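You operate a simulated robot arm through the tools that you are given. There is no shell and no other tool. Be economical: measure what you need, move in short steps, check, and stop when the job is done.

You are at the controls of a simulated robot arm. One attempt, no reset.

JOB
Relabel the parts bin lid: peel the fans label, wipe the glue mark off, then stick the plugs label there.
Fine: the fans label goes in the scrap tub; clean with the wipe pad and put it back where it lay.

It is judged by the outcome, as a careful person would: the job done as asked, and still so three seconds after it is handed in. It fails if anything else is knocked over, pushed out of place, dropped, spilled or broken. A push-on lid holds only when it is set on centred and level and pressed home; a screw cap is set on level and turned clockwise until tight.

ROBOT AND FRAMES
A 7-joint arm with a two-finger parallel gripper, fixed in place. Base frame: the origin is at the foot of the arm, x ahead of it, y to its left, z up. Readings come in mm, degrees, newtons and seconds.
With the tool pointing down near the work surface it reaches from about 300 to 700 mm from the base axis. Its first joint turns from -66.0 to 66.0 degrees. Payload 1.57 kg.
The TCP is the grasp point between the finger pads, 30 mm short of the fingertips. In the tool frame z runs along the fingers and y along their closing line. Largest opening 110 mm; finger width 24, thickness 12; the body of the gripper, 48 by 112 mm, starts 78 mm behind the TCP.
Orientation is that of the tool frame in the base frame, as a unit quaternion [x, y, z, w]. With the fingers straight down and closing along the base's y, the tool's x points along the base's -x, its y along +y and its z along -z.

CONTROLS
- The arm moves only by the tool send_rows. Its argument "steps" is one flat list of numbers, 7 for each row, row after row: the shift along the base's x, y, z in units of 500 mm (1.0 is 500 mm), then the turn, a rotation vector about the base's x, y, z in units of 60 degrees (1.0 is 60 degrees), then the closure, from 0 (fully open) to 1 (shut). In form: [dx, dy, dz, wx, wy, wz, fingers, dx, dy, dz, wx, wy, wz, fingers, ...]. A call has 1 to 12 rows; each row is the pose to reach, as a shift and turn from the pose commanded when the call began. A call with a number of a shift or a turn outside -1 to 1 is refused whole. A row lasts 0.2 s, in which the tool goes at most 50 mm and 8.6 degrees; a call with a longer step from one row to the next is refused whole, and so is a gripper value outside its range. A pose out of reach is approached as far as the arm can. The call stops where the force on the tool passes 40 N (or 10 N more than at its start, if that is more) or the arm is blocked; 0.2 s more then pass. Each finger travels about 108 mm/s and halts on what it meets, pressing with about 42 N; the grip force reading is that of the motor and also rises with nothing between the fingers. The clock runs only during rows and for 0.2 s after the last one: add rows that repeat a pose to give the fingers time. It gives the time, the measured TCP pose, the force on the tool (base axes), the opening and the grip force at its end, in the units of the frame above (readings bear some noise).
- Cameras (640 x 400 px; columns grow to the right, rows downward): "scene" is fixed at [186.8, -408.2, 1386.9]; the picture's right is [0.66, -0.75, 0.00], its down [-0.57, -0.50, -0.66] and it looks along [0.49, 0.43, -0.76] (base axes); focal length 314 px, centre (320, 200). "wrist" rides on the gripper at [70, 16, -141] in the tool frame; the picture's right is [-0.23, 0.97, 0.00], its down [-0.86, -0.20, -0.48] and it looks along [-0.47, -0.11, 0.88] (tool axes); focal length 222 px, centre (320, 200). There is no depth. A picture from a camera that has moved, and an enlarged one, comes with that camera's place and axes in the base frame and with its lens. The place of the scene camera against the robot may be out by one fixed shift of up to 18 mm in any direction.
- grab_frame(camera): a new picture of that camera. No time passes.
- inspect(camera, box): a new picture of the part [left, top, right, bottom] of that camera's present view, enlarged. No time passes.
- job_done(): hands the job in; it is judged then, once.

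Go step by step. Nothing tells you positions but the pictures and the camera data: compare them with the known pose of the tool, close in by small moves and look again before you grip or let go. The budget is 120 turns and 64 pictures, counting those below and the enlarged ones. Unless the task says otherwise, let go and move clear before handing in, and close with one line.

The tools are called after "Call:" as name(argument=value, ...) on one line, values as JSON. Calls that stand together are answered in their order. send_rows: Moves the arm, as the interface text tells. Its arguments: {"type":"object","properties":{"steps":{"type":"array"}},"required":["steps"]} The other tools are called the same way: grab_frame (camera) takes a picture; inspect (camera, box) takes an enlarged picture of a part of a camera's view; job_done () hands the job in.

At the start:

```text
time: 0.0
position: [351.8, -106.2, 1097.2]
orientation: [0.0, 1.0, 0.0, 0.0]
wrist_force: [0.9, 0.1, -0.5]
opening: 110.3
grip_force: 0.1
```

scene: 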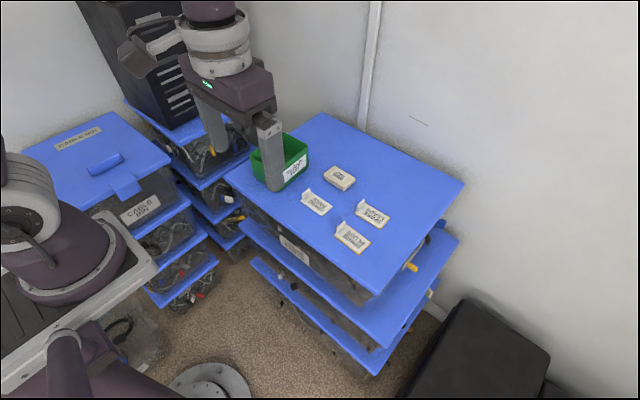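
wrist: 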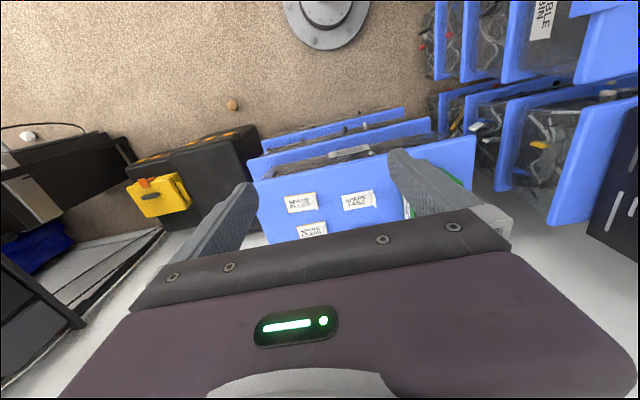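

I see a blue lid with three labels, a pad-like block and a green tub. I'll enlarge the scene view first.

Call:
inspect(camera="scene", box=[230, 120, 430, 270])

Call:
inspect(camera="wrist", box=[240, 130, 480, 250])

```text
2.67 times, centred on (330, 195) of scene
camera zoom: at [186.8, -408.2, 1386.9], right [0.66, -0.75, 0.0], down [-0.57, -0.5, -0.66], along [0.49, 0.43, -0.76], focal length 838 px, centre (293, 213)
```

zoom: 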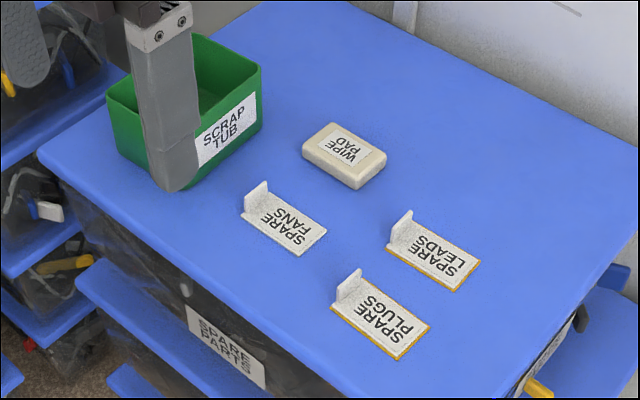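

```text
2.67 times, centred on (360, 190) of wrist
camera zoom: at [280.1, -90.0, 1238.4], right [0.23, 0.97, 0.0], down [0.86, -0.2, 0.48], along [0.47, -0.11, -0.88], focal length 592 px, centre (213, 227)
```

zoom: 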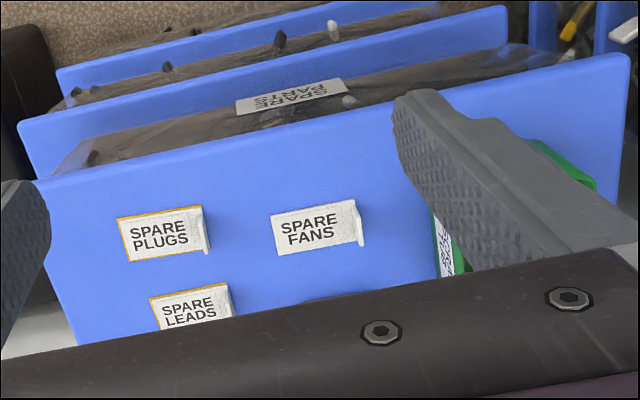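

The labels each have an upright tab at the +y end, and plugs and leads sit on liners. I'll move lower for a better wrist view.

Call:
send_rows(steps=[0.05, 0, -0.07, 0, 0, 0, 0, 0.1, 0, -0.14, 0, 0, 0, 0, 0.15, 0, -0.21, 0, 0, 0, 0, 0.2, 0, -0.28, 0, 0, 0, 0, 0.24, 0, -0.34, 0, 0, 0, 0])

Call:
grab_frame(camera="wrist")

```text
time: 1.2
position: [473.1, -105.3, 927.3]
orientation: [0.0, 1.0, 0.001, 0.0]
wrist_force: [-0.6, 0.5, 0.4]
opening: 110.1
grip_force: 0.1
```

```text
59 pictures are left
camera wrist: at [403.4, -88.4, 1068.9], right [0.23, 0.97, 0.0], down [0.86, -0.2, 0.48], along [0.47, -0.11, -0.88], focal length 222 px, centre (320, 200)
```

wrist: 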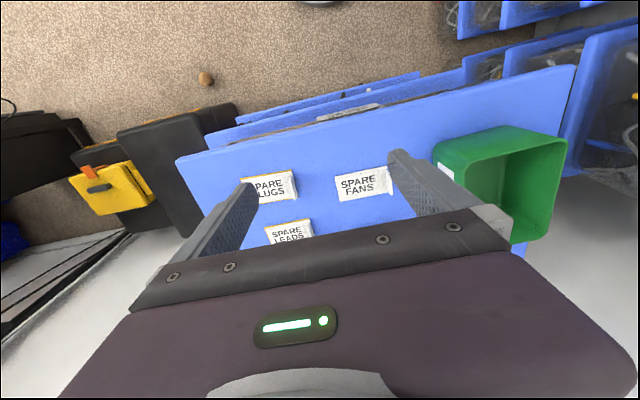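

Call:
inspect(camera="wrist", box=[230, 150, 410, 262])

Call:
inspect(camera="scene", box=[290, 150, 400, 260])

```text
3.56 times, centred on (320, 206) of wrist
camera zoom: at [403.4, -88.4, 1068.9], right [0.23, 0.97, 0.0], down [0.86, -0.2, 0.48], along [0.47, -0.11, -0.88], focal length 790 px, centre (320, 179)
```

zoom: 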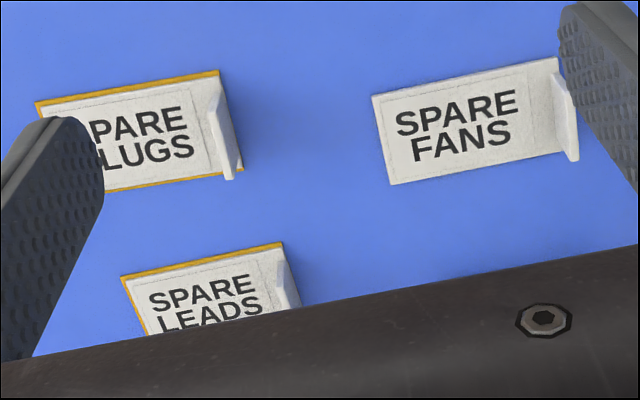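

```text
3.64 times, centred on (345, 205) of scene
camera zoom: at [186.8, -408.2, 1386.9], right [0.66, -0.75, 0.0], down [-0.57, -0.5, -0.66], along [0.49, 0.43, -0.76], focal length 1143 px, centre (229, 182)
```

zoom: 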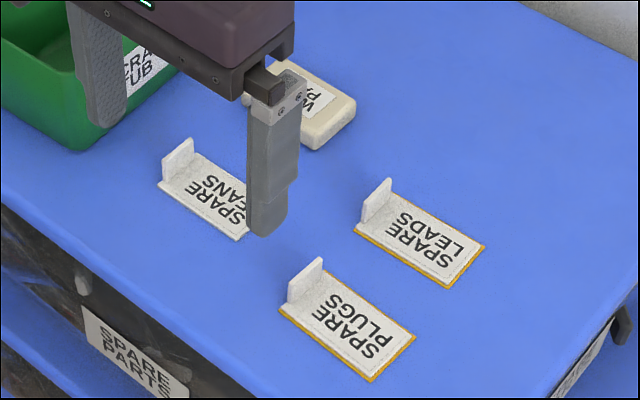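

Fans label spans roughly x 528–571, y −96…−23, with its tab at y≈−23. I'll hover above the tab with a narrower opening and look again.

Call:
send_rows(steps=[0.05, 0.05, -0.03, 0, 0, 0, 0.3, 0.1, 0.1, -0.06, 0, 0, 0, 0.6, 0.154, 0.16, -0.09, 0, 0, 0, 0.6, 0.154, 0.16, -0.1, 0, 0, 0, 0.6])

Call:
inspect(camera="wrist", box=[200, 100, 440, 250])

Call:
inspect(camera="scene", box=[250, 130, 370, 220])

```text
time: 2.2
position: [546.4, -29.1, 876.4]
orientation: [0.0, 1.0, 0.0, 0.0]
wrist_force: [-0.9, 0.2, 0.0]
opening: 44.1
grip_force: 0.1
```

```text
2.67 times, centred on (320, 175) of wrist
camera zoom: at [476.9, -10.9, 1018.0], right [0.23, 0.97, 0.0], down [0.86, -0.2, 0.48], along [0.47, -0.11, -0.88], focal length 592 px, centre (320, 267)
```

zoom: 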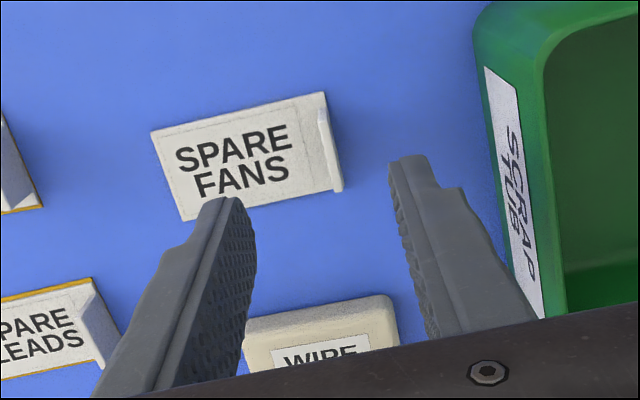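

```text
4.44 times, centred on (310, 175) of scene
camera zoom: at [186.8, -408.2, 1386.9], right [0.66, -0.75, 0.0], down [-0.57, -0.5, -0.66], along [0.49, 0.43, -0.76], focal length 1397 px, centre (364, 311)
```

zoom: 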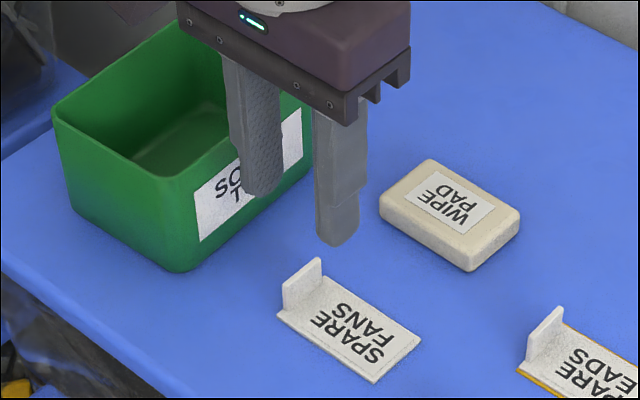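

Tab at x≈531–566, y≈−25, top about z 797. I'll descend with tips just above it, and check centring.

Call:
send_rows(steps=[0, 0.002, -0.05, 0, 0, 0, 0.6, 0, 0.002, -0.09, 0, 0, 0, 0.6, 0, 0.002, -0.09, 0, 0, 0, 0.6])

Call:
inspect(camera="wrist", box=[240, 100, 400, 200])

Call:
inspect(camera="scene", box=[270, 160, 350, 220])

```text
time: 3.0
position: [546.4, -28.8, 831.7]
orientation: [0.0, 1.0, 0.0, 0.001]
wrist_force: [0.2, 0.6, 0.5]
opening: 43.9
grip_force: 0.1
```

```text
4.00 times, centred on (320, 150) of wrist
camera zoom: at [476.5, -11.0, 973.3], right [0.23, 0.97, 0.0], down [0.85, -0.2, 0.48], along [0.47, -0.11, -0.88], focal length 888 px, centre (320, 400)
```

zoom: 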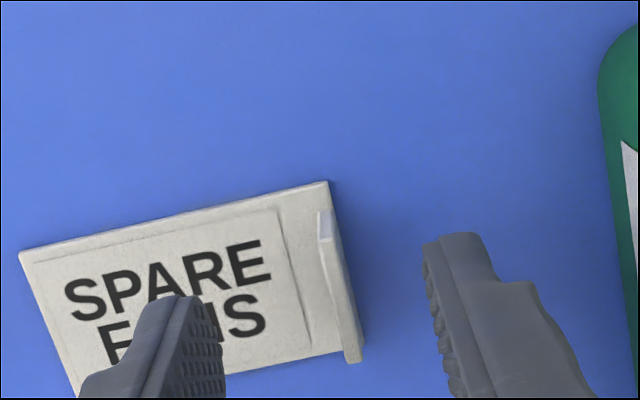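

```text
6.67 times, centred on (310, 190) of scene
camera zoom: at [186.8, -408.2, 1386.9], right [0.66, -0.75, 0.0], down [-0.57, -0.5, -0.66], along [0.49, 0.43, -0.76], focal length 2095 px, centre (387, 267)
```

zoom: 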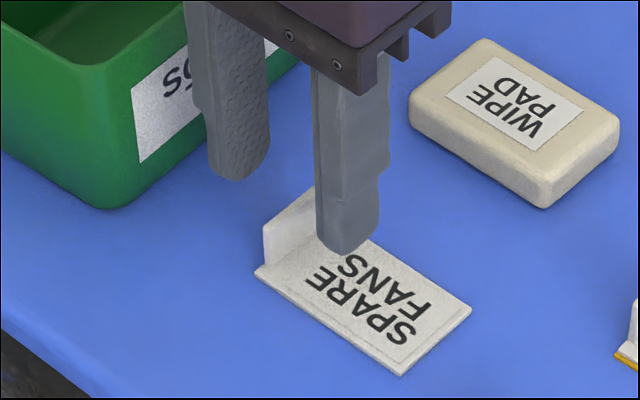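

Tab is at (548, −25); measured TCP is about 3 mm off in y. I'll correct, lower to tip z≈779 and close on it.

Call:
send_rows(steps=[0.003, 0.005, 0, 0, 0, 0, 0.6, 0.003, 0.005, -0.03, 0, 0, 0, 0.6, 0.003, 0.005, -0.046, 0, 0, 0, 0.6, 0.003, 0.005, -0.046, 0, 0, 0, 0.75, 0.003, 0.005, -0.046, 0, 0, 0, 0.85])

Call:
inspect(camera="wrist", box=[240, 100, 400, 200])

Call:
inspect(camera="scene", box=[270, 160, 350, 220])

```text
time: 4.2
position: [548.1, -24.6, 808.4]
orientation: [0.0, 1.0, 0.0, 0.0]
wrist_force: [-0.6, 0.1, -0.2]
opening: 16.5
grip_force: 0.1
```

```text
4.00 times, centred on (320, 150) of wrist
camera zoom: at [478.8, -7.5, 950.4], right [0.23, 0.97, 0.0], down [0.86, -0.2, 0.48], along [0.47, -0.11, -0.88], focal length 888 px, centre (320, 400)
```

zoom: 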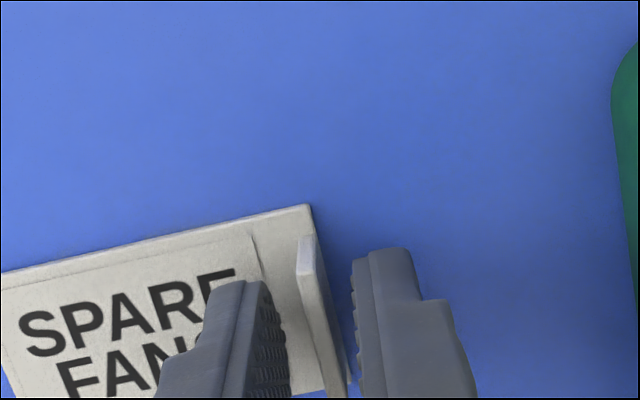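

```text
6.67 times, centred on (310, 190) of scene
camera zoom: at [186.8, -408.2, 1386.9], right [0.66, -0.75, 0.0], down [-0.57, -0.5, -0.66], along [0.49, 0.43, -0.76], focal length 2095 px, centre (387, 267)
```

zoom: 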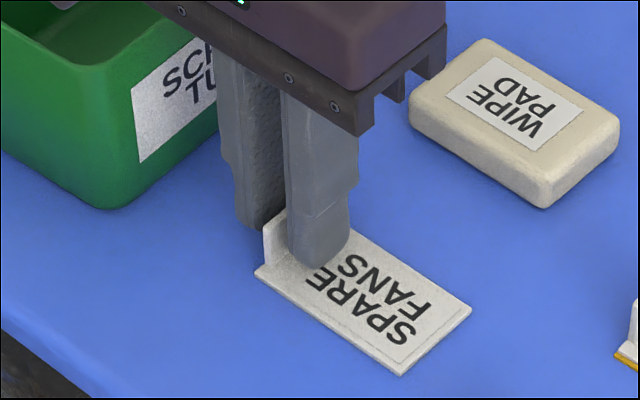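

The tab is well centred between the fingers. Closing on it.

Call:
send_rows(steps=[0, 0, 0, 0, 0, 0, 0.93, 0, 0, 0, 0, 0, 0, 1, 0, 0, 0, 0, 0, 0, 1])

```text
time: 5.0
position: [549.9, -24.1, 809.4]
orientation: [0.0, 1.0, 0.0, 0.0]
wrist_force: [0.0, 3.4, 1.1]
opening: 2.7
grip_force: 23.4
```

The tab is gripped (2.7 mm thick). I'll peel slowly by tilting the tab end up about the label's far edge.

Call:
send_rows(steps=[0, -0.0036, 0.0062, 0.0417, 0, 0, 1, 0, -0.0072, 0.0124, 0.0833, 0, 0, 1, 0, -0.0112, 0.0184, 0.125, 0, 0, 1, 0, -0.0154, 0.0242, 0.1667, 0, 0, 1])

Call:
inspect(camera="scene", box=[270, 160, 350, 220])

```text
time: 6.0
position: [547.5, -32.2, 822.5]
orientation: [0.001, 0.996, 0.088, 0.0]
wrist_force: [0.8, -0.9, -0.1]
opening: 2.6
grip_force: 23.8
```

```text
6.67 times, centred on (310, 190) of scene
camera zoom: at [186.8, -408.2, 1386.9], right [0.66, -0.75, 0.0], down [-0.57, -0.5, -0.66], along [0.49, 0.43, -0.76], focal length 2095 px, centre (387, 267)
```

zoom: 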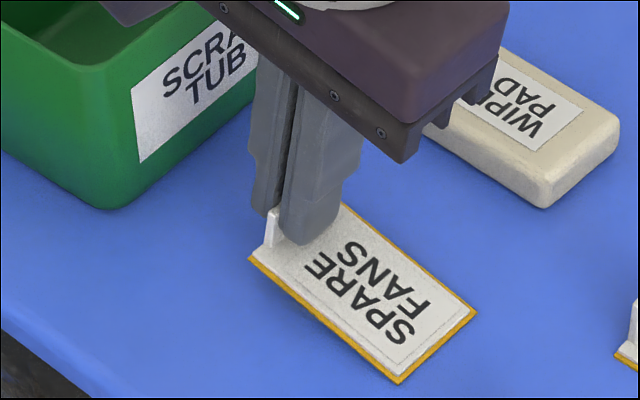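

The label is coming off, revealing the orange glue mark. I'll continue peeling.

Call:
send_rows(steps=[0, -0.0046, 0.0055, 0.0417, 0, 0, 1, 0, -0.0094, 0.0106, 0.0833, 0, 0, 1, 0, -0.015, 0.0152, 0.125, 0, 0, 1, 0, -0.0206, 0.0194, 0.1667, 0, 0, 1, 0, -0.032, 0.028, 0.25, 0, 0, 1, 0, -0.04, 0.05, 0.3, 0, 0, 1])

Call:
inspect(camera="scene", box=[250, 130, 370, 220])

```text
time: 7.4
position: [549.4, -52.5, 846.8]
orientation: [0.0, 0.97, 0.242, 0.0]
wrist_force: [0.1, -0.4, -0.5]
opening: 2.2
grip_force: 23.4
```

```text
4.44 times, centred on (310, 175) of scene
camera zoom: at [186.8, -408.2, 1386.9], right [0.66, -0.75, 0.0], down [-0.57, -0.5, -0.66], along [0.49, 0.43, -0.76], focal length 1397 px, centre (364, 311)
```

zoom: 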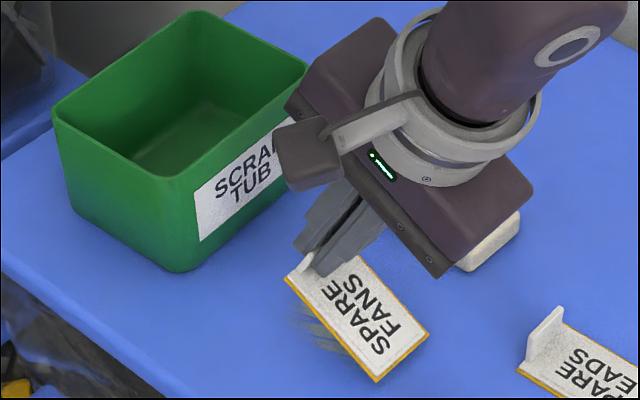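

The fans label is free; a faint glue mark is on the lid. I'll lift and level out, then yaw 90° over the tub so it fits along the tub's long side.

Call:
send_rows(steps=[0, 0, 0.06, -0.1167, 0, 0, 1, 0, 0.01, 0.12, -0.2333, 0, 0, 1, 0, 0.02, 0.18, -0.35, 0, 0, 1, 0, 0.03, 0.2, -0.4667, 0, 0, 1, 0, 0.03, 0.2, -0.4667, 0, 0, 1])

Call:
send_rows(steps=[0, 0.02, 0, 0, 0, 0.1364, 1, 0, 0.04, 0, 0, 0, 0.2727, 1, 0, 0.06, 0, 0, 0, 0.4091, 1, 0, 0.09, 0, 0, 0, 0.5455, 1, 0, 0.12, 0, 0, 0, 0.6818, 1, 0, 0.15, 0, 0, 0, 0.8182, 1, 0, 0.18, 0, 0, 0, 0.95, 1])

Call:
grab_frame(camera="scene")

```text
time: 8.6
position: [548.8, -36.4, 947.1]
orientation: [0.0, 1.0, -0.001, 0.0]
wrist_force: [-0.8, -0.2, 1.0]
opening: 2.6
grip_force: 24.1
```

```text
time: 10.2
position: [548.8, 54.0, 948.3]
orientation: [-0.479, 0.878, 0.0, 0.0]
wrist_force: [-0.1, 0.2, -0.3]
opening: 2.1
grip_force: 23.7
```

```text
48 pictures are left
```

scene: 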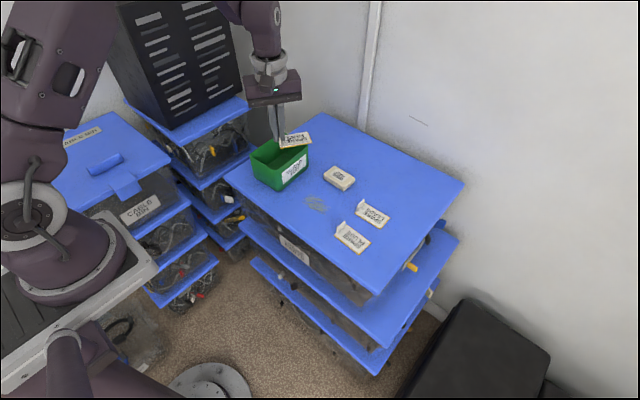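

Yaw works. I'll finish the turn and move over the tub, then check.

Call:
send_rows(steps=[0, 0.03, 0, 0, 0, 0.1375, 1, 0, 0.06, 0, 0, 0, 0.275, 1, -0.008, 0.08, 0, 0, 0, 0.4125, 1, -0.016, 0.1, 0, 0, 0, 0.55, 1, -0.016, 0.1, 0, 0, 0, 0.55, 1])

Call:
grab_frame(camera="wrist")

Call:
inspect(camera="scene", box=[230, 100, 350, 220])

```text
time: 11.4
position: [542.2, 102.6, 946.7]
orientation: [0.708, -0.707, 0.0, 0.0]
wrist_force: [0.3, 0.0, -0.7]
opening: 2.2
grip_force: 24.0
```

```text
47 pictures are left
camera wrist: at [525.1, 34.1, 1088.4], right [-0.97, 0.22, 0.0], down [0.2, 0.86, 0.48], along [0.11, 0.47, -0.88], focal length 222 px, centre (320, 200)
```

wrist: 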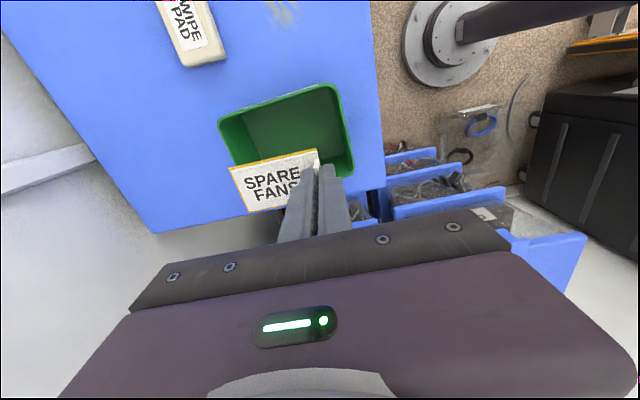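

```text
3.33 times, centred on (290, 160) of scene
camera zoom: at [186.8, -408.2, 1386.9], right [0.66, -0.75, 0.0], down [-0.57, -0.5, -0.66], along [0.49, 0.43, -0.76], focal length 1047 px, centre (420, 333)
```

zoom: 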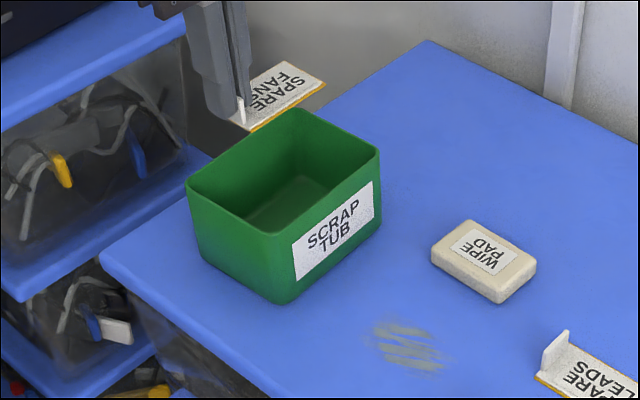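

The tub rim spans about x 509–638, y 45–137. I'll centre the label over it (TCP 545, 91) and lower it in.

Call:
send_rows(steps=[0.008, -0.026, 0, 0, 0, 0, 1, 0.008, -0.026, -0.06, 0, 0, 0, 1, 0.008, -0.026, -0.11, 0, 0, 0, 1])

Call:
inspect(camera="wrist", box=[190, 60, 400, 240])

Call:
inspect(camera="scene", box=[230, 100, 350, 220])

```text
time: 12.2
position: [545.3, 90.1, 890.0]
orientation: [-0.707, 0.707, 0.0, -0.001]
wrist_force: [-0.1, -0.2, -0.6]
opening: 2.4
grip_force: 23.7
```

```text
2.22 times, centred on (295, 150) of wrist
camera zoom: at [528.2, 21.5, 1032.2], right [-0.97, 0.23, 0.0], down [0.2, 0.85, 0.48], along [0.11, 0.47, -0.88], focal length 494 px, centre (376, 311)
```

zoom: 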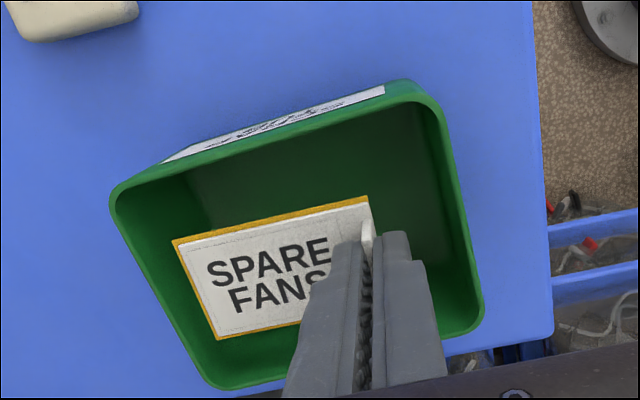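

```text
3.33 times, centred on (290, 160) of scene
camera zoom: at [186.8, -408.3, 1386.9], right [0.66, -0.75, 0.0], down [-0.57, -0.5, -0.66], along [0.49, 0.43, -0.76], focal length 1047 px, centre (420, 333)
```

zoom: 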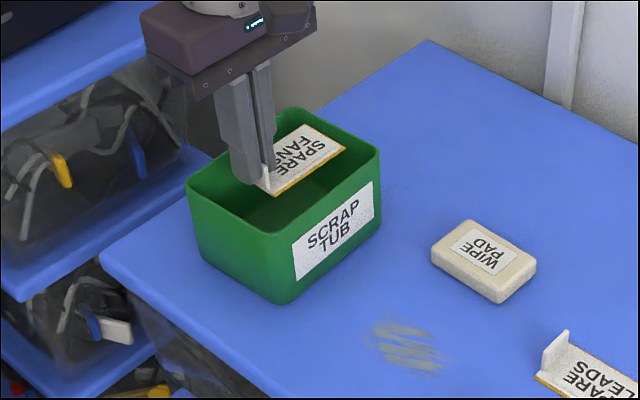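

Well inside. Lowering towards the floor, then opening slightly.

Call:
send_rows(steps=[-0.006, 0, -0.04, 0, 0, 0, 1, -0.006, 0, -0.08, 0, 0, 0, 1, -0.006, 0, -0.11, 0, 0, 0, 1, -0.006, 0, -0.13, 0, 0, 0, 1, -0.006, 0, -0.13, 0, 0, 0, 1])

Call:
inspect(camera="wrist", box=[190, 60, 400, 240])

```text
time: 13.4
position: [541.8, 89.4, 826.1]
orientation: [0.707, -0.707, 0.0, 0.001]
wrist_force: [0.3, -0.4, 0.7]
opening: 2.2
grip_force: 24.4
```

```text
2.22 times, centred on (295, 150) of wrist
camera zoom: at [525.3, 21.9, 967.8], right [-0.97, 0.23, 0.0], down [0.2, 0.86, 0.48], along [0.11, 0.47, -0.88], focal length 494 px, centre (376, 311)
```

zoom: 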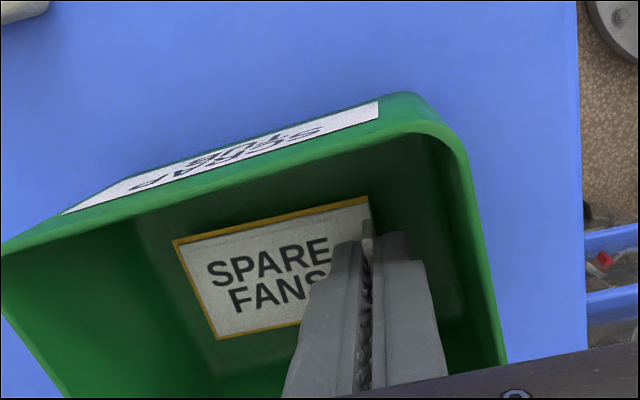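

Call:
send_rows(steps=[0, 0, -0.016, 0, 0, 0, 1, 0, 0, -0.016, 0, 0, 0, 1, 0, 0, -0.016, 0, 0, 0, 0.9, 0, 0, -0.016, 0, 0, 0, 0.83, 0, 0, -0.016, 0, 0, 0, 0.83])

Call:
inspect(camera="wrist", box=[190, 60, 400, 240])

```text
time: 14.6
position: [543.6, 89.6, 819.3]
orientation: [0.707, -0.707, 0.0, 0.0]
wrist_force: [0.1, -0.6, -0.3]
opening: 18.8
grip_force: 0.0
```

```text
2.22 times, centred on (295, 150) of wrist
camera zoom: at [525.9, 21.5, 960.1], right [-0.97, 0.23, 0.0], down [0.2, 0.86, 0.48], along [0.11, 0.47, -0.88], focal length 494 px, centre (376, 311)
```

zoom: 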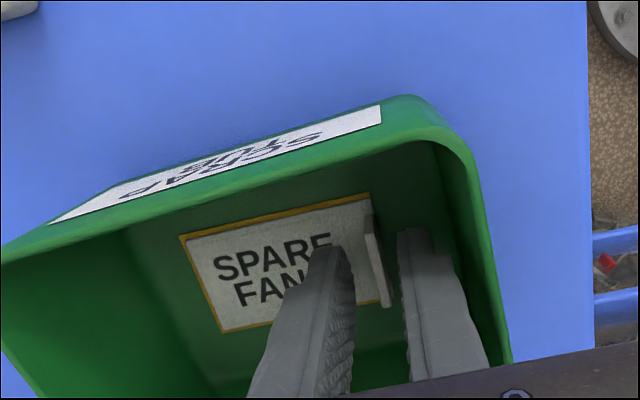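

The fans label lies in the tub. I'll rise straight out and turn back.

Call:
send_rows(steps=[0, 0, 0.05, 0, 0, 0, 0.83, 0, 0, 0.12, 0, 0, 0, 0.83, 0, 0, 0.2, 0, 0, 0, 0.83, 0, -0.05, 0.26, 0, 0, -0.13, 0.83, 0, -0.1, 0.26, 0, 0, -0.27, 0.7, 0, -0.15, 0.26, 0, 0, -0.41, 0.5, 0, -0.2, 0.26, 0, 0, -0.55, 0.3, 0, -0.25, 0.26, 0, 0, -0.69, 0.2, 0, -0.28, 0.26, 0, 0, -0.83, 0.2, 0, -0.28, 0.26, 0, 0, -0.97, 0.2])

Call:
send_rows(steps=[0, 0, 0, 0, 0, -0.13, 0.2, 0, 0, 0, 0, 0, -0.266, 0.2, 0, 0, 0, 0, 0, -0.4, 0.2, 0, 0, 0, 0, 0, -0.53, 0.2, 0, 0, 0, 0, 0, -0.53, 0.2])

Call:
grab_frame(camera="wrist")

Call:
grab_frame(camera="scene")

```text
time: 16.8
position: [541.6, -49.3, 947.4]
orientation: [-0.272, 0.962, 0.0, 0.0]
wrist_force: [-0.1, 0.2, 0.5]
opening: 88.0
grip_force: 0.0
```

```text
time: 18.0
position: [540.9, -49.7, 948.7]
orientation: [0.001, 1.0, 0.0, 0.0]
wrist_force: [-0.2, -0.5, -0.3]
opening: 87.9
grip_force: 0.0
```

```text
41 pictures are left
camera wrist: at [471.8, -31.6, 1090.0], right [0.23, 0.97, 0.0], down [0.85, -0.2, 0.48], along [0.47, -0.11, -0.88], focal length 222 px, centre (320, 200)
```

wrist: 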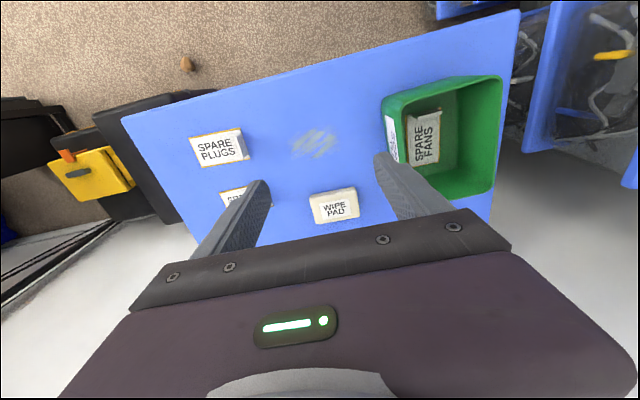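

```text
40 pictures are left
```

scene: 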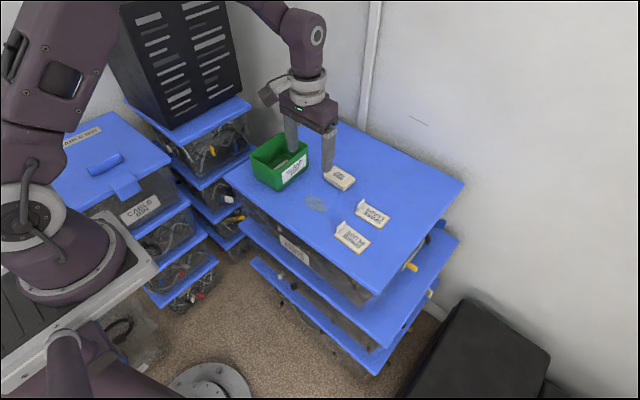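

Tub and label fine; the pad is visible. Zooming on the pad and glue mark for measurement.

Call:
inspect(camera="wrist", box=[260, 110, 400, 235])

Call:
inspect(camera="scene", box=[290, 150, 400, 260])

```text
3.20 times, centred on (330, 172) of wrist
camera zoom: at [471.8, -31.6, 1090.0], right [0.23, 0.97, 0.0], down [0.85, -0.2, 0.48], along [0.47, -0.11, -0.88], focal length 711 px, centre (288, 288)
```

zoom: 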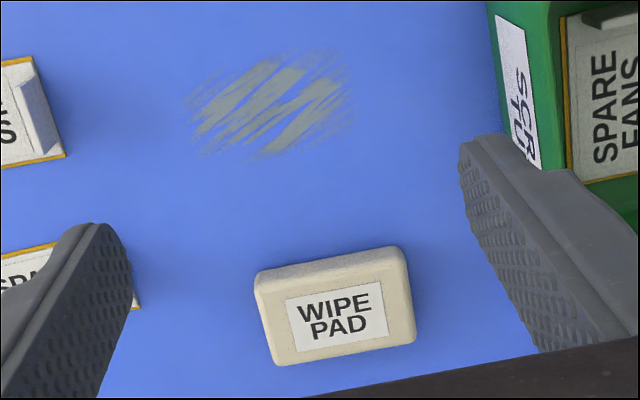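

```text
3.64 times, centred on (345, 205) of scene
camera zoom: at [186.8, -408.2, 1386.9], right [0.66, -0.75, 0.0], down [-0.57, -0.5, -0.66], along [0.49, 0.43, -0.76], focal length 1143 px, centre (229, 182)
```

zoom: 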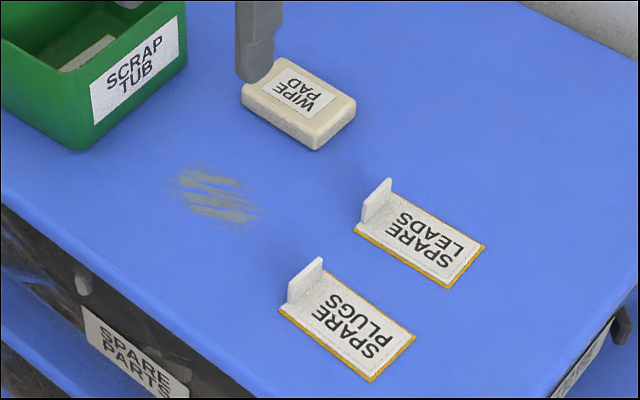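

Pad at x 625–671, y −87…−15, centre (648, −51), top ≈794. I'll hover above it with the fingers wide and check.

Call:
send_rows(steps=[0.07, -0.001, -0.05, 0, 0, 0, 0.12, 0.14, -0.003, -0.1, 0, 0, 0, 0.12, 0.213, -0.003, -0.15, 0, 0, 0, 0.12, 0.213, -0.003, -0.2, 0, 0, 0, 0.12, 0.213, -0.003, -0.2, 0, 0, 0, 0.12])

Call:
inspect(camera="wrist", box=[220, 100, 420, 225])

Call:
inspect(camera="scene", box=[280, 110, 400, 210])

```text
time: 19.2
position: [648.4, -52.7, 848.7]
orientation: [0.001, 1.0, 0.0, 0.0]
wrist_force: [0.0, 0.3, 0.2]
opening: 96.9
grip_force: 0.0
```

```text
3.20 times, centred on (320, 162) of wrist
camera zoom: at [577.7, -33.8, 990.4], right [0.23, 0.97, 0.0], down [0.86, -0.2, 0.48], along [0.47, -0.11, -0.88], focal length 711 px, centre (320, 320)
```

zoom: 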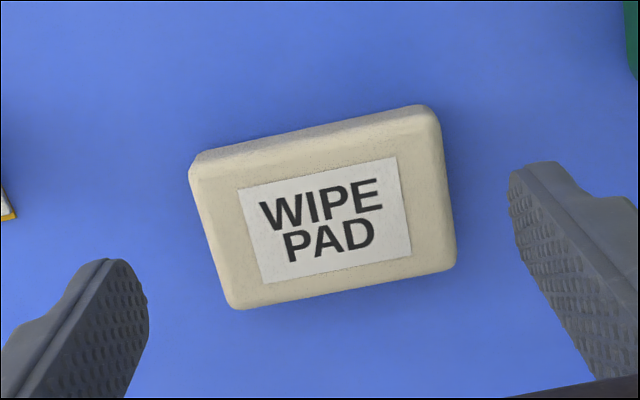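

```text
4.00 times, centred on (340, 160) of scene
camera zoom: at [186.8, -408.3, 1386.9], right [0.66, -0.75, 0.0], down [-0.57, -0.5, -0.66], along [0.49, 0.43, -0.76], focal length 1257 px, centre (240, 360)
```

zoom: 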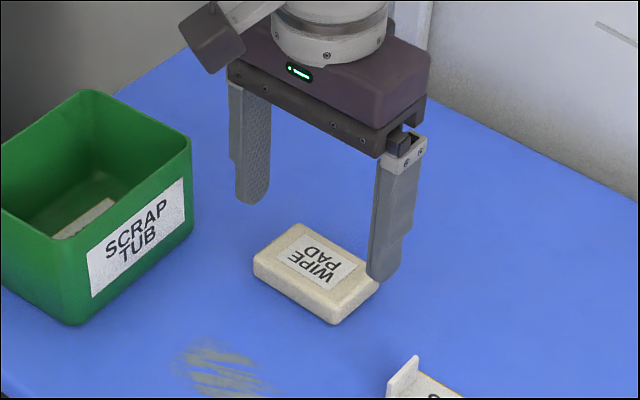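

Pad centre refined to (651, −51). Descending to tip z≈776 and closing gently.

Call:
send_rows(steps=[0.006, 0.003, -0.03, 0, 0, 0, 0.12, 0.006, 0.003, -0.06, 0, 0, 0, 0.12, 0.006, 0.003, -0.085, 0, 0, 0, 0.12, 0.006, 0.003, -0.085, 0, 0, 0, 0.2, 0.006, 0.003, -0.085, 0, 0, 0, 0.27])

Call:
inspect(camera="wrist", box=[220, 100, 420, 225])

```text
time: 20.4
position: [650.8, -50.5, 806.0]
orientation: [0.0, 1.0, -0.001, 0.0]
wrist_force: [-0.6, 0.9, -1.5]
opening: 80.3
grip_force: 0.0
```

```text
3.20 times, centred on (320, 162) of wrist
camera zoom: at [581.0, -32.6, 947.9], right [0.23, 0.97, 0.0], down [0.86, -0.2, 0.48], along [0.47, -0.11, -0.88], focal length 711 px, centre (320, 320)
```

zoom: 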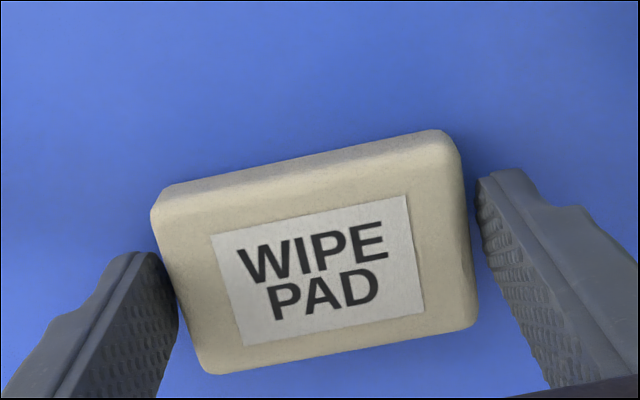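

Nearly centred (shift 1 mm towards −y), then grip.

Call:
send_rows(steps=[0, -0.002, 0, 0, 0, 0, 0.29, 0, -0.002, 0, 0, 0, 0, 0.33, 0, -0.002, 0, 0, 0, 0, 0.4, 0, -0.002, 0, 0, 0, 0, 0.45, 0, -0.002, 0, 0, 0, 0, 0.45])

```text
time: 21.6
position: [652.6, -51.0, 806.6]
orientation: [0.0, 1.0, 0.0, 0.0]
wrist_force: [0.6, 0.7, 1.3]
opening: 73.6
grip_force: 42.5
```

Pad gripped at TCP ≈(651.5, −51, 806), which I'll remember. Lifting 25 mm and carrying it above the glue mark.

Call:
send_rows(steps=[0, 0, 0.025, 0, 0, 0, 0.45, 0, 0, 0.05, 0, 0, 0, 0.45, -0.07, -0.006, 0.05, 0, 0, 0, 0.45, -0.14, -0.012, 0.05, 0, 0, 0, 0.45, -0.205, -0.018, 0.05, 0, 0, 0, 0.45, -0.205, -0.018, 0.03, 0, 0, 0, 0.45, -0.205, -0.018, 0.015, 0, 0, 0, 0.45])

Call:
inspect(camera="scene", box=[260, 130, 380, 230])

```text
time: 23.2
position: [547.8, -59.2, 814.3]
orientation: [-0.001, 1.0, -0.001, 0.0]
wrist_force: [-0.5, 0.2, 0.2]
opening: 73.9
grip_force: 42.1
```

```text
4.00 times, centred on (320, 180) of scene
camera zoom: at [186.8, -408.3, 1386.9], right [0.66, -0.75, 0.0], down [-0.57, -0.5, -0.66], along [0.49, 0.43, -0.76], focal length 1257 px, centre (320, 280)
```

zoom: 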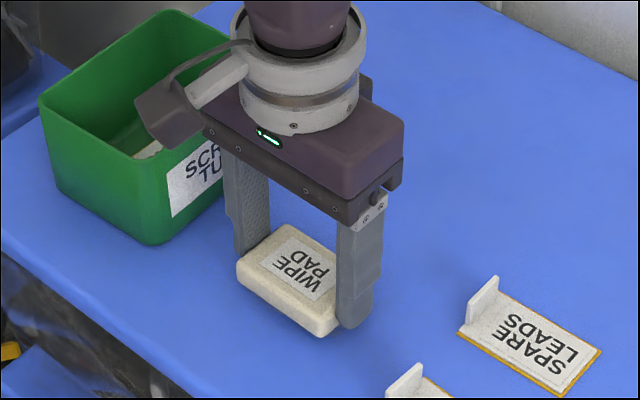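

Over the mark. Lowering to light contact.

Call:
send_rows(steps=[0, 0, -0.01, 0, 0, 0, 0.45, 0, 0, -0.016, 0, 0, 0, 0.45, 0, 0, -0.019, 0, 0, 0, 0.45, 0, 0, -0.019, 0, 0, 0, 0.45])

```text
time: 24.1
position: [548.0, -59.4, 806.5]
orientation: [0.0, 1.0, -0.001, 0.002]
wrist_force: [-5.9, 0.0, 13.6]
opening: 73.3
grip_force: 42.6
stopped in row 4: the force on the tool passed its limit (the readings are from after the stop); the commanded pose is now the measured one
```

Contact made (~14 N). Backing off slightly and wiping in strokes.

Call:
send_rows(steps=[0.02, 0, 0.001, 0, 0, 0, 0.45, 0.04, 0, 0.001, 0, 0, 0, 0.45, 0.01, 0, 0.001, 0, 0, 0, 0.45, -0.03, 0, 0.001, 0, 0, 0, 0.45, -0.05, 0, 0.001, 0, 0, 0, 0.45, 0, 0, 0.001, 0, 0, 0, 0.45, 0, 0, 0.001, 0, 0, 0, 0.45])

```text
time: 25.8
position: [547.3, -58.1, 807.2]
orientation: [-0.001, 1.0, -0.001, 0.0]
wrist_force: [-5.2, 1.3, 12.2]
opening: 73.6
grip_force: 42.2
stopped in row 7: the force on the tool passed its limit (the readings are from after the stop); the commanded pose is now the measured one
```

Call:
send_rows(steps=[0.02, 0.03, 0.0005, 0, 0, 0, 0.45, 0.04, 0.03, 0.0005, 0, 0, 0, 0.45, 0, 0.03, 0.0005, 0, 0, 0, 0.45, -0.04, 0.03, 0.0005, 0, 0, 0, 0.45, -0.04, 0, 0.0005, 0, 0, 0, 0.45, -0.04, -0.035, 0.0005, 0, 0, 0, 0.45, 0, -0.035, 0.0005, 0, 0, 0, 0.45, 0.04, -0.035, 0.0005, 0, 0, 0, 0.45, 0.04, 0, 0.0005, 0, 0, 0, 0.45, 0, 0, 0.0005, 0, 0, 0, 0.45])

```text
time: 28.0
position: [550.9, -58.4, 806.1]
orientation: [0.0, 1.0, -0.001, 0.002]
wrist_force: [7.4, 0.4, 15.8]
opening: 73.6
grip_force: 42.1
```

Wipe strokes complete. Lifting and backing toward the pad's home so the mark can be seen.

Call:
send_rows(steps=[0, 0, 0.025, 0, 0, 0, 0.45, 0, 0, 0.05, 0, 0, 0, 0.45, 0.08, 0.006, 0.05, 0, 0, 0, 0.45, 0.14, 0.01, 0.05, 0, 0, 0, 0.45, 0.19, 0.014, 0.05, 0, 0, 0, 0.45, 0.19, 0.014, 0.05, 0, 0, 0, 0.45])

Call:
inspect(camera="scene", box=[260, 130, 400, 250])

Call:
inspect(camera="wrist", box=[150, 0, 450, 180])

```text
time: 29.4
position: [643.1, -49.1, 829.7]
orientation: [0.0, 1.0, -0.001, 0.0]
wrist_force: [-0.7, 1.1, -0.3]
opening: 73.7
grip_force: 42.2
```

```text
3.33 times, centred on (330, 190) of scene
camera zoom: at [186.8, -408.2, 1386.9], right [0.66, -0.75, 0.0], down [-0.57, -0.5, -0.66], along [0.49, 0.43, -0.76], focal length 1047 px, centre (287, 233)
```

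zoom: 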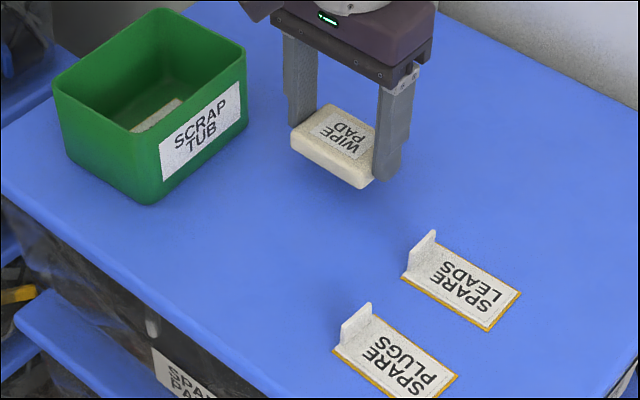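

```text
2.13 times, centred on (300, 90) of wrist
camera zoom: at [573.0, -31.7, 970.7], right [0.23, 0.97, 0.0], down [0.86, -0.2, 0.48], along [0.47, -0.11, -0.88], focal length 474 px, centre (363, 435)
```

zoom: 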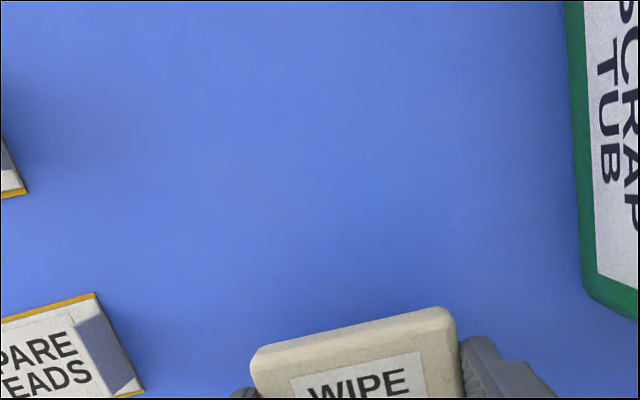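

The glue mark is gone. Moving the pad back over its original spot, hovering to read the pose.

Call:
send_rows(steps=[0.017, -0.003, 0, 0, 0, 0, 0.45, 0.017, -0.003, -0.02, 0, 0, 0, 0.45, 0.017, -0.003, -0.035, 0, 0, 0, 0.45, 0.017, -0.003, -0.035, 0, 0, 0, 0.45])

Call:
inspect(camera="wrist", box=[220, 100, 420, 225])

```text
time: 30.4
position: [651.2, -51.8, 812.0]
orientation: [0.001, 1.0, -0.001, 0.001]
wrist_force: [-0.2, -0.2, -0.2]
opening: 73.4
grip_force: 41.5
```

```text
3.20 times, centred on (320, 162) of wrist
camera zoom: at [581.2, -34.1, 954.3], right [0.23, 0.97, 0.0], down [0.86, -0.2, 0.48], along [0.47, -0.11, -0.88], focal length 711 px, centre (320, 320)
```

zoom: 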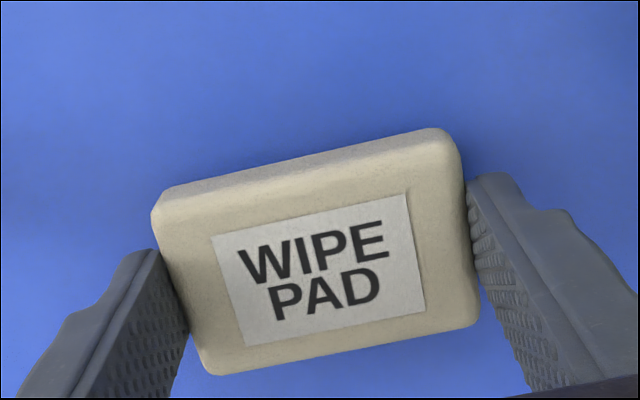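

The pad sits in the grip exactly as before and the pose matches. Lowering and releasing.

Call:
send_rows(steps=[0, 0, -0.006, 0, 0, 0, 0.45, 0, 0, -0.01, 0, 0, 0, 0.45, 0, 0, -0.01, 0, 0, 0, 0.45])

```text
time: 31.2
position: [652.3, -51.5, 808.8]
orientation: [0.0, 1.0, -0.001, 0.001]
wrist_force: [0.9, 0.7, -0.6]
opening: 73.5
grip_force: 42.1
```

Call:
send_rows(steps=[0, 0, -0.003, 0, 0, 0, 0.45, 0, 0, -0.004, 0, 0, 0, 0.45])

```text
time: 31.8
position: [651.3, -53.8, 806.3]
orientation: [-0.001, 1.0, -0.001, 0.0]
wrist_force: [-0.6, -0.1, 0.7]
opening: 73.4
grip_force: 42.0
```

Call:
send_rows(steps=[0, 0, -0.001, 0, 0, 0, 0.4, 0, 0, -0.001, 0, 0, 0, 0.28, 0, 0, -0.001, 0, 0, 0, 0.2, 0, 0, 0.03, 0, 0, 0, 0.2, 0, 0, 0.1, 0, 0, 0, 0.2, -0.08, -0.05, 0.18, 0, 0, 0, 0.2, -0.16, -0.12, 0.24, 0, 0, 0, 0.2, -0.24, -0.17, 0.27, 0, 0, 0, 0.4, -0.3, -0.2, 0.27, 0, 0, 0, 0.6, -0.3, -0.2, 0.27, 0, 0, 0, 0.6])

Call:
inspect(camera="scene", box=[230, 120, 430, 270])

Call:
inspect(camera="wrist", box=[220, 110, 420, 240])

```text
refused: row 6 steps farther than a row can; nothing moved
```

```text
2.67 times, centred on (330, 195) of scene
camera zoom: at [186.8, -408.3, 1386.9], right [0.66, -0.75, 0.0], down [-0.57, -0.5, -0.66], along [0.49, 0.43, -0.76], focal length 838 px, centre (293, 213)
```

zoom: 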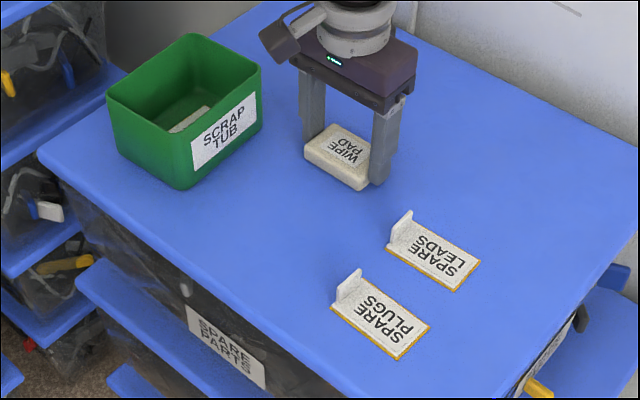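

```text
3.08 times, centred on (320, 175) of wrist
camera zoom: at [581.1, -35.0, 947.9], right [0.23, 0.97, 0.0], down [0.86, -0.2, 0.48], along [0.47, -0.11, -0.88], focal length 684 px, centre (320, 277)
```

zoom: 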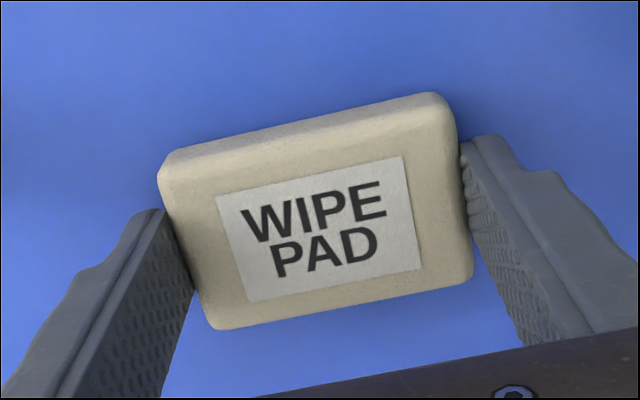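

The pad appears ~1.5 mm towards −y of its original place; I'll correct that, then release and rise.

Call:
send_rows(steps=[0, 0.003, 0.002, 0, 0, 0, 0.45, 0, 0.003, 0, 0, 0, 0, 0.45, 0, 0.003, -0.001, 0, 0, 0, 0.45, 0, 0.003, -0.001, 0, 0, 0, 0.38, 0, 0.003, -0.001, 0, 0, 0, 0.28, 0, 0.003, -0.001, 0, 0, 0, 0.2, 0, 0.003, 0.03, 0, 0, 0, 0.2, 0, 0.003, 0.1, 0, 0, 0, 0.2, 0, 0.003, 0.18, 0, 0, 0, 0.2])

Call:
send_rows(steps=[-0.06, -0.06, 0.02, 0, 0, 0, 0.2, -0.12, -0.12, 0.04, 0, 0, 0, 0.3, -0.18, -0.17, 0.06, 0, 0, 0, 0.4, -0.24, -0.19, 0.08, 0, 0, 0, 0.5, -0.3, -0.19, 0.08, 0, 0, 0, 0.6, -0.3, -0.19, 0.08, 0, 0, 0, 0.6])

Call:
inspect(camera="scene", box=[230, 120, 430, 270])

Call:
inspect(camera="wrist", box=[200, 100, 440, 250])

```text
time: 33.8
position: [650.6, -50.2, 898.6]
orientation: [0.0, 1.0, -0.001, 0.0]
wrist_force: [-1.0, 0.3, 0.5]
opening: 88.0
grip_force: 0.0
```

```text
time: 35.2
position: [501.9, -145.2, 938.4]
orientation: [0.001, 1.0, -0.001, 0.0]
wrist_force: [0.9, 0.5, 0.3]
opening: 43.9
grip_force: 0.0
```

```text
2.67 times, centred on (330, 195) of scene
camera zoom: at [186.8, -408.3, 1386.9], right [0.66, -0.75, 0.0], down [-0.57, -0.5, -0.66], along [0.49, 0.43, -0.76], focal length 838 px, centre (293, 213)
```

zoom: 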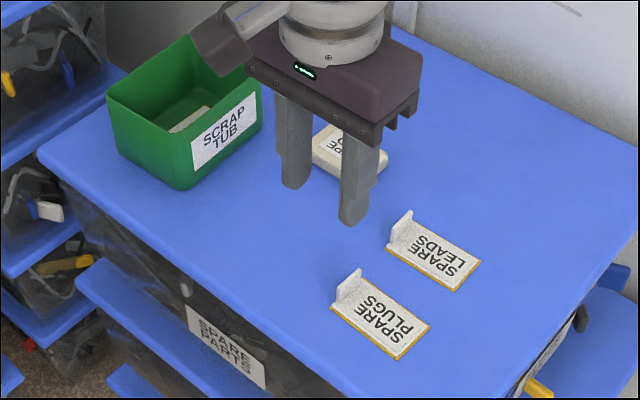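

```text
2.67 times, centred on (320, 175) of wrist
camera zoom: at [431.3, -128.2, 1079.8], right [0.23, 0.97, 0.0], down [0.85, -0.2, 0.48], along [0.47, -0.11, -0.88], focal length 592 px, centre (320, 267)
```

zoom: 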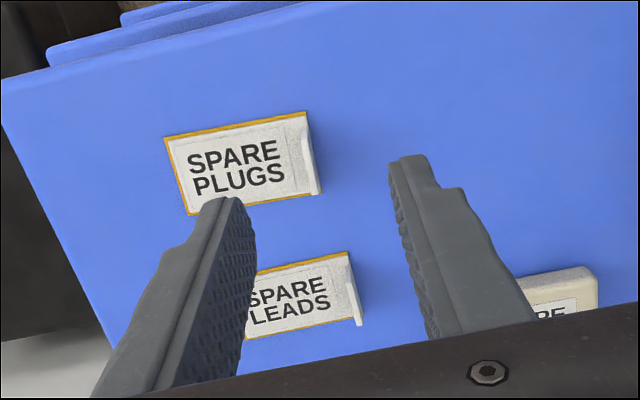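

Pad is back in place. Plugs tab is at about (523, −155), with label yawed a few degrees. Hovering close above the tab.

Call:
send_rows(steps=[0.02, -0.01, -0.06, 0, 0, 0, 0.6, 0.042, -0.02, -0.13, 0, 0, 0, 0.6, 0.042, -0.02, -0.2, 0, 0, 0, 0.6, 0.042, -0.02, -0.2, 0, 0, 0, 0.6])

Call:
inspect(camera="wrist", box=[220, 100, 400, 210])

Call:
inspect(camera="scene", box=[310, 190, 390, 260])

```text
time: 36.2
position: [522.8, -156.7, 835.8]
orientation: [0.001, 1.0, 0.0, -0.001]
wrist_force: [-0.1, 1.1, 0.0]
opening: 43.8
grip_force: 0.1
```

```text
3.56 times, centred on (310, 155) of wrist
camera zoom: at [452.6, -138.0, 976.8], right [0.23, 0.97, 0.0], down [0.85, -0.2, 0.48], along [0.47, -0.11, -0.88], focal length 790 px, centre (356, 360)
```

zoom: 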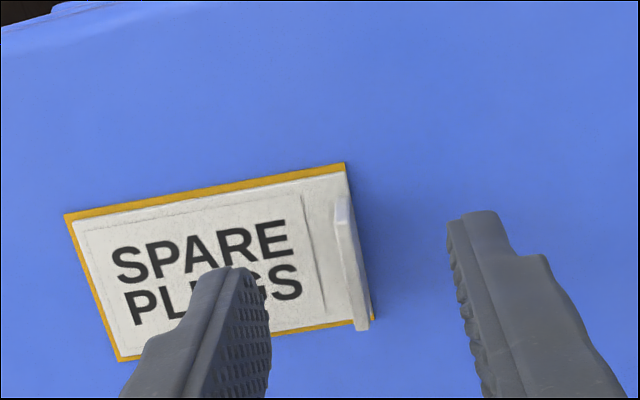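

```text
5.71 times, centred on (350, 225) of scene
camera zoom: at [186.8, -408.3, 1386.9], right [0.66, -0.75, 0.0], down [-0.57, -0.5, -0.66], along [0.49, 0.43, -0.76], focal length 1796 px, centre (149, 57)
```

zoom: 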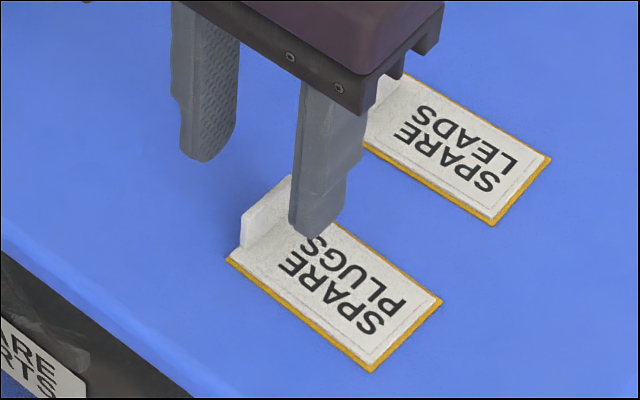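

Plugs label: yaw ≈ −2.9°, centre ≈ (525, −194). I'll align the gripper to its tab, lower, and partly close.

Call:
send_rows(steps=[0.005, -0.002, 0, 0, 0, -0.045, 0.6, 0.005, -0.002, -0.03, 0, 0, -0.045, 0.6, 0.005, -0.002, -0.052, 0, 0, -0.045, 0.6, 0.005, -0.002, -0.052, 0, 0, -0.045, 0.75, 0.005, -0.002, -0.052, 0, 0, -0.045, 0.85])

Call:
inspect(camera="wrist", box=[240, 100, 400, 200])

```text
time: 37.4
position: [524.9, -156.7, 810.6]
orientation: [0.024, 1.0, -0.001, 0.0]
wrist_force: [-0.4, -0.4, 0.1]
opening: 16.3
grip_force: 0.0
```

```text
4.00 times, centred on (320, 150) of wrist
camera zoom: at [455.1, -136.3, 952.4], right [0.27, 0.96, 0.0], down [0.84, -0.24, 0.48], along [0.46, -0.13, -0.88], focal length 888 px, centre (320, 400)
```

zoom: 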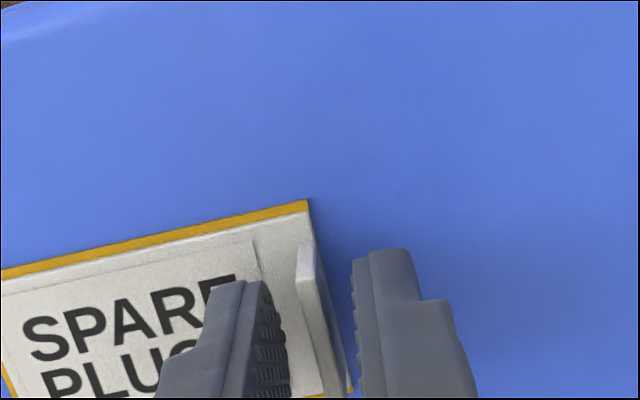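

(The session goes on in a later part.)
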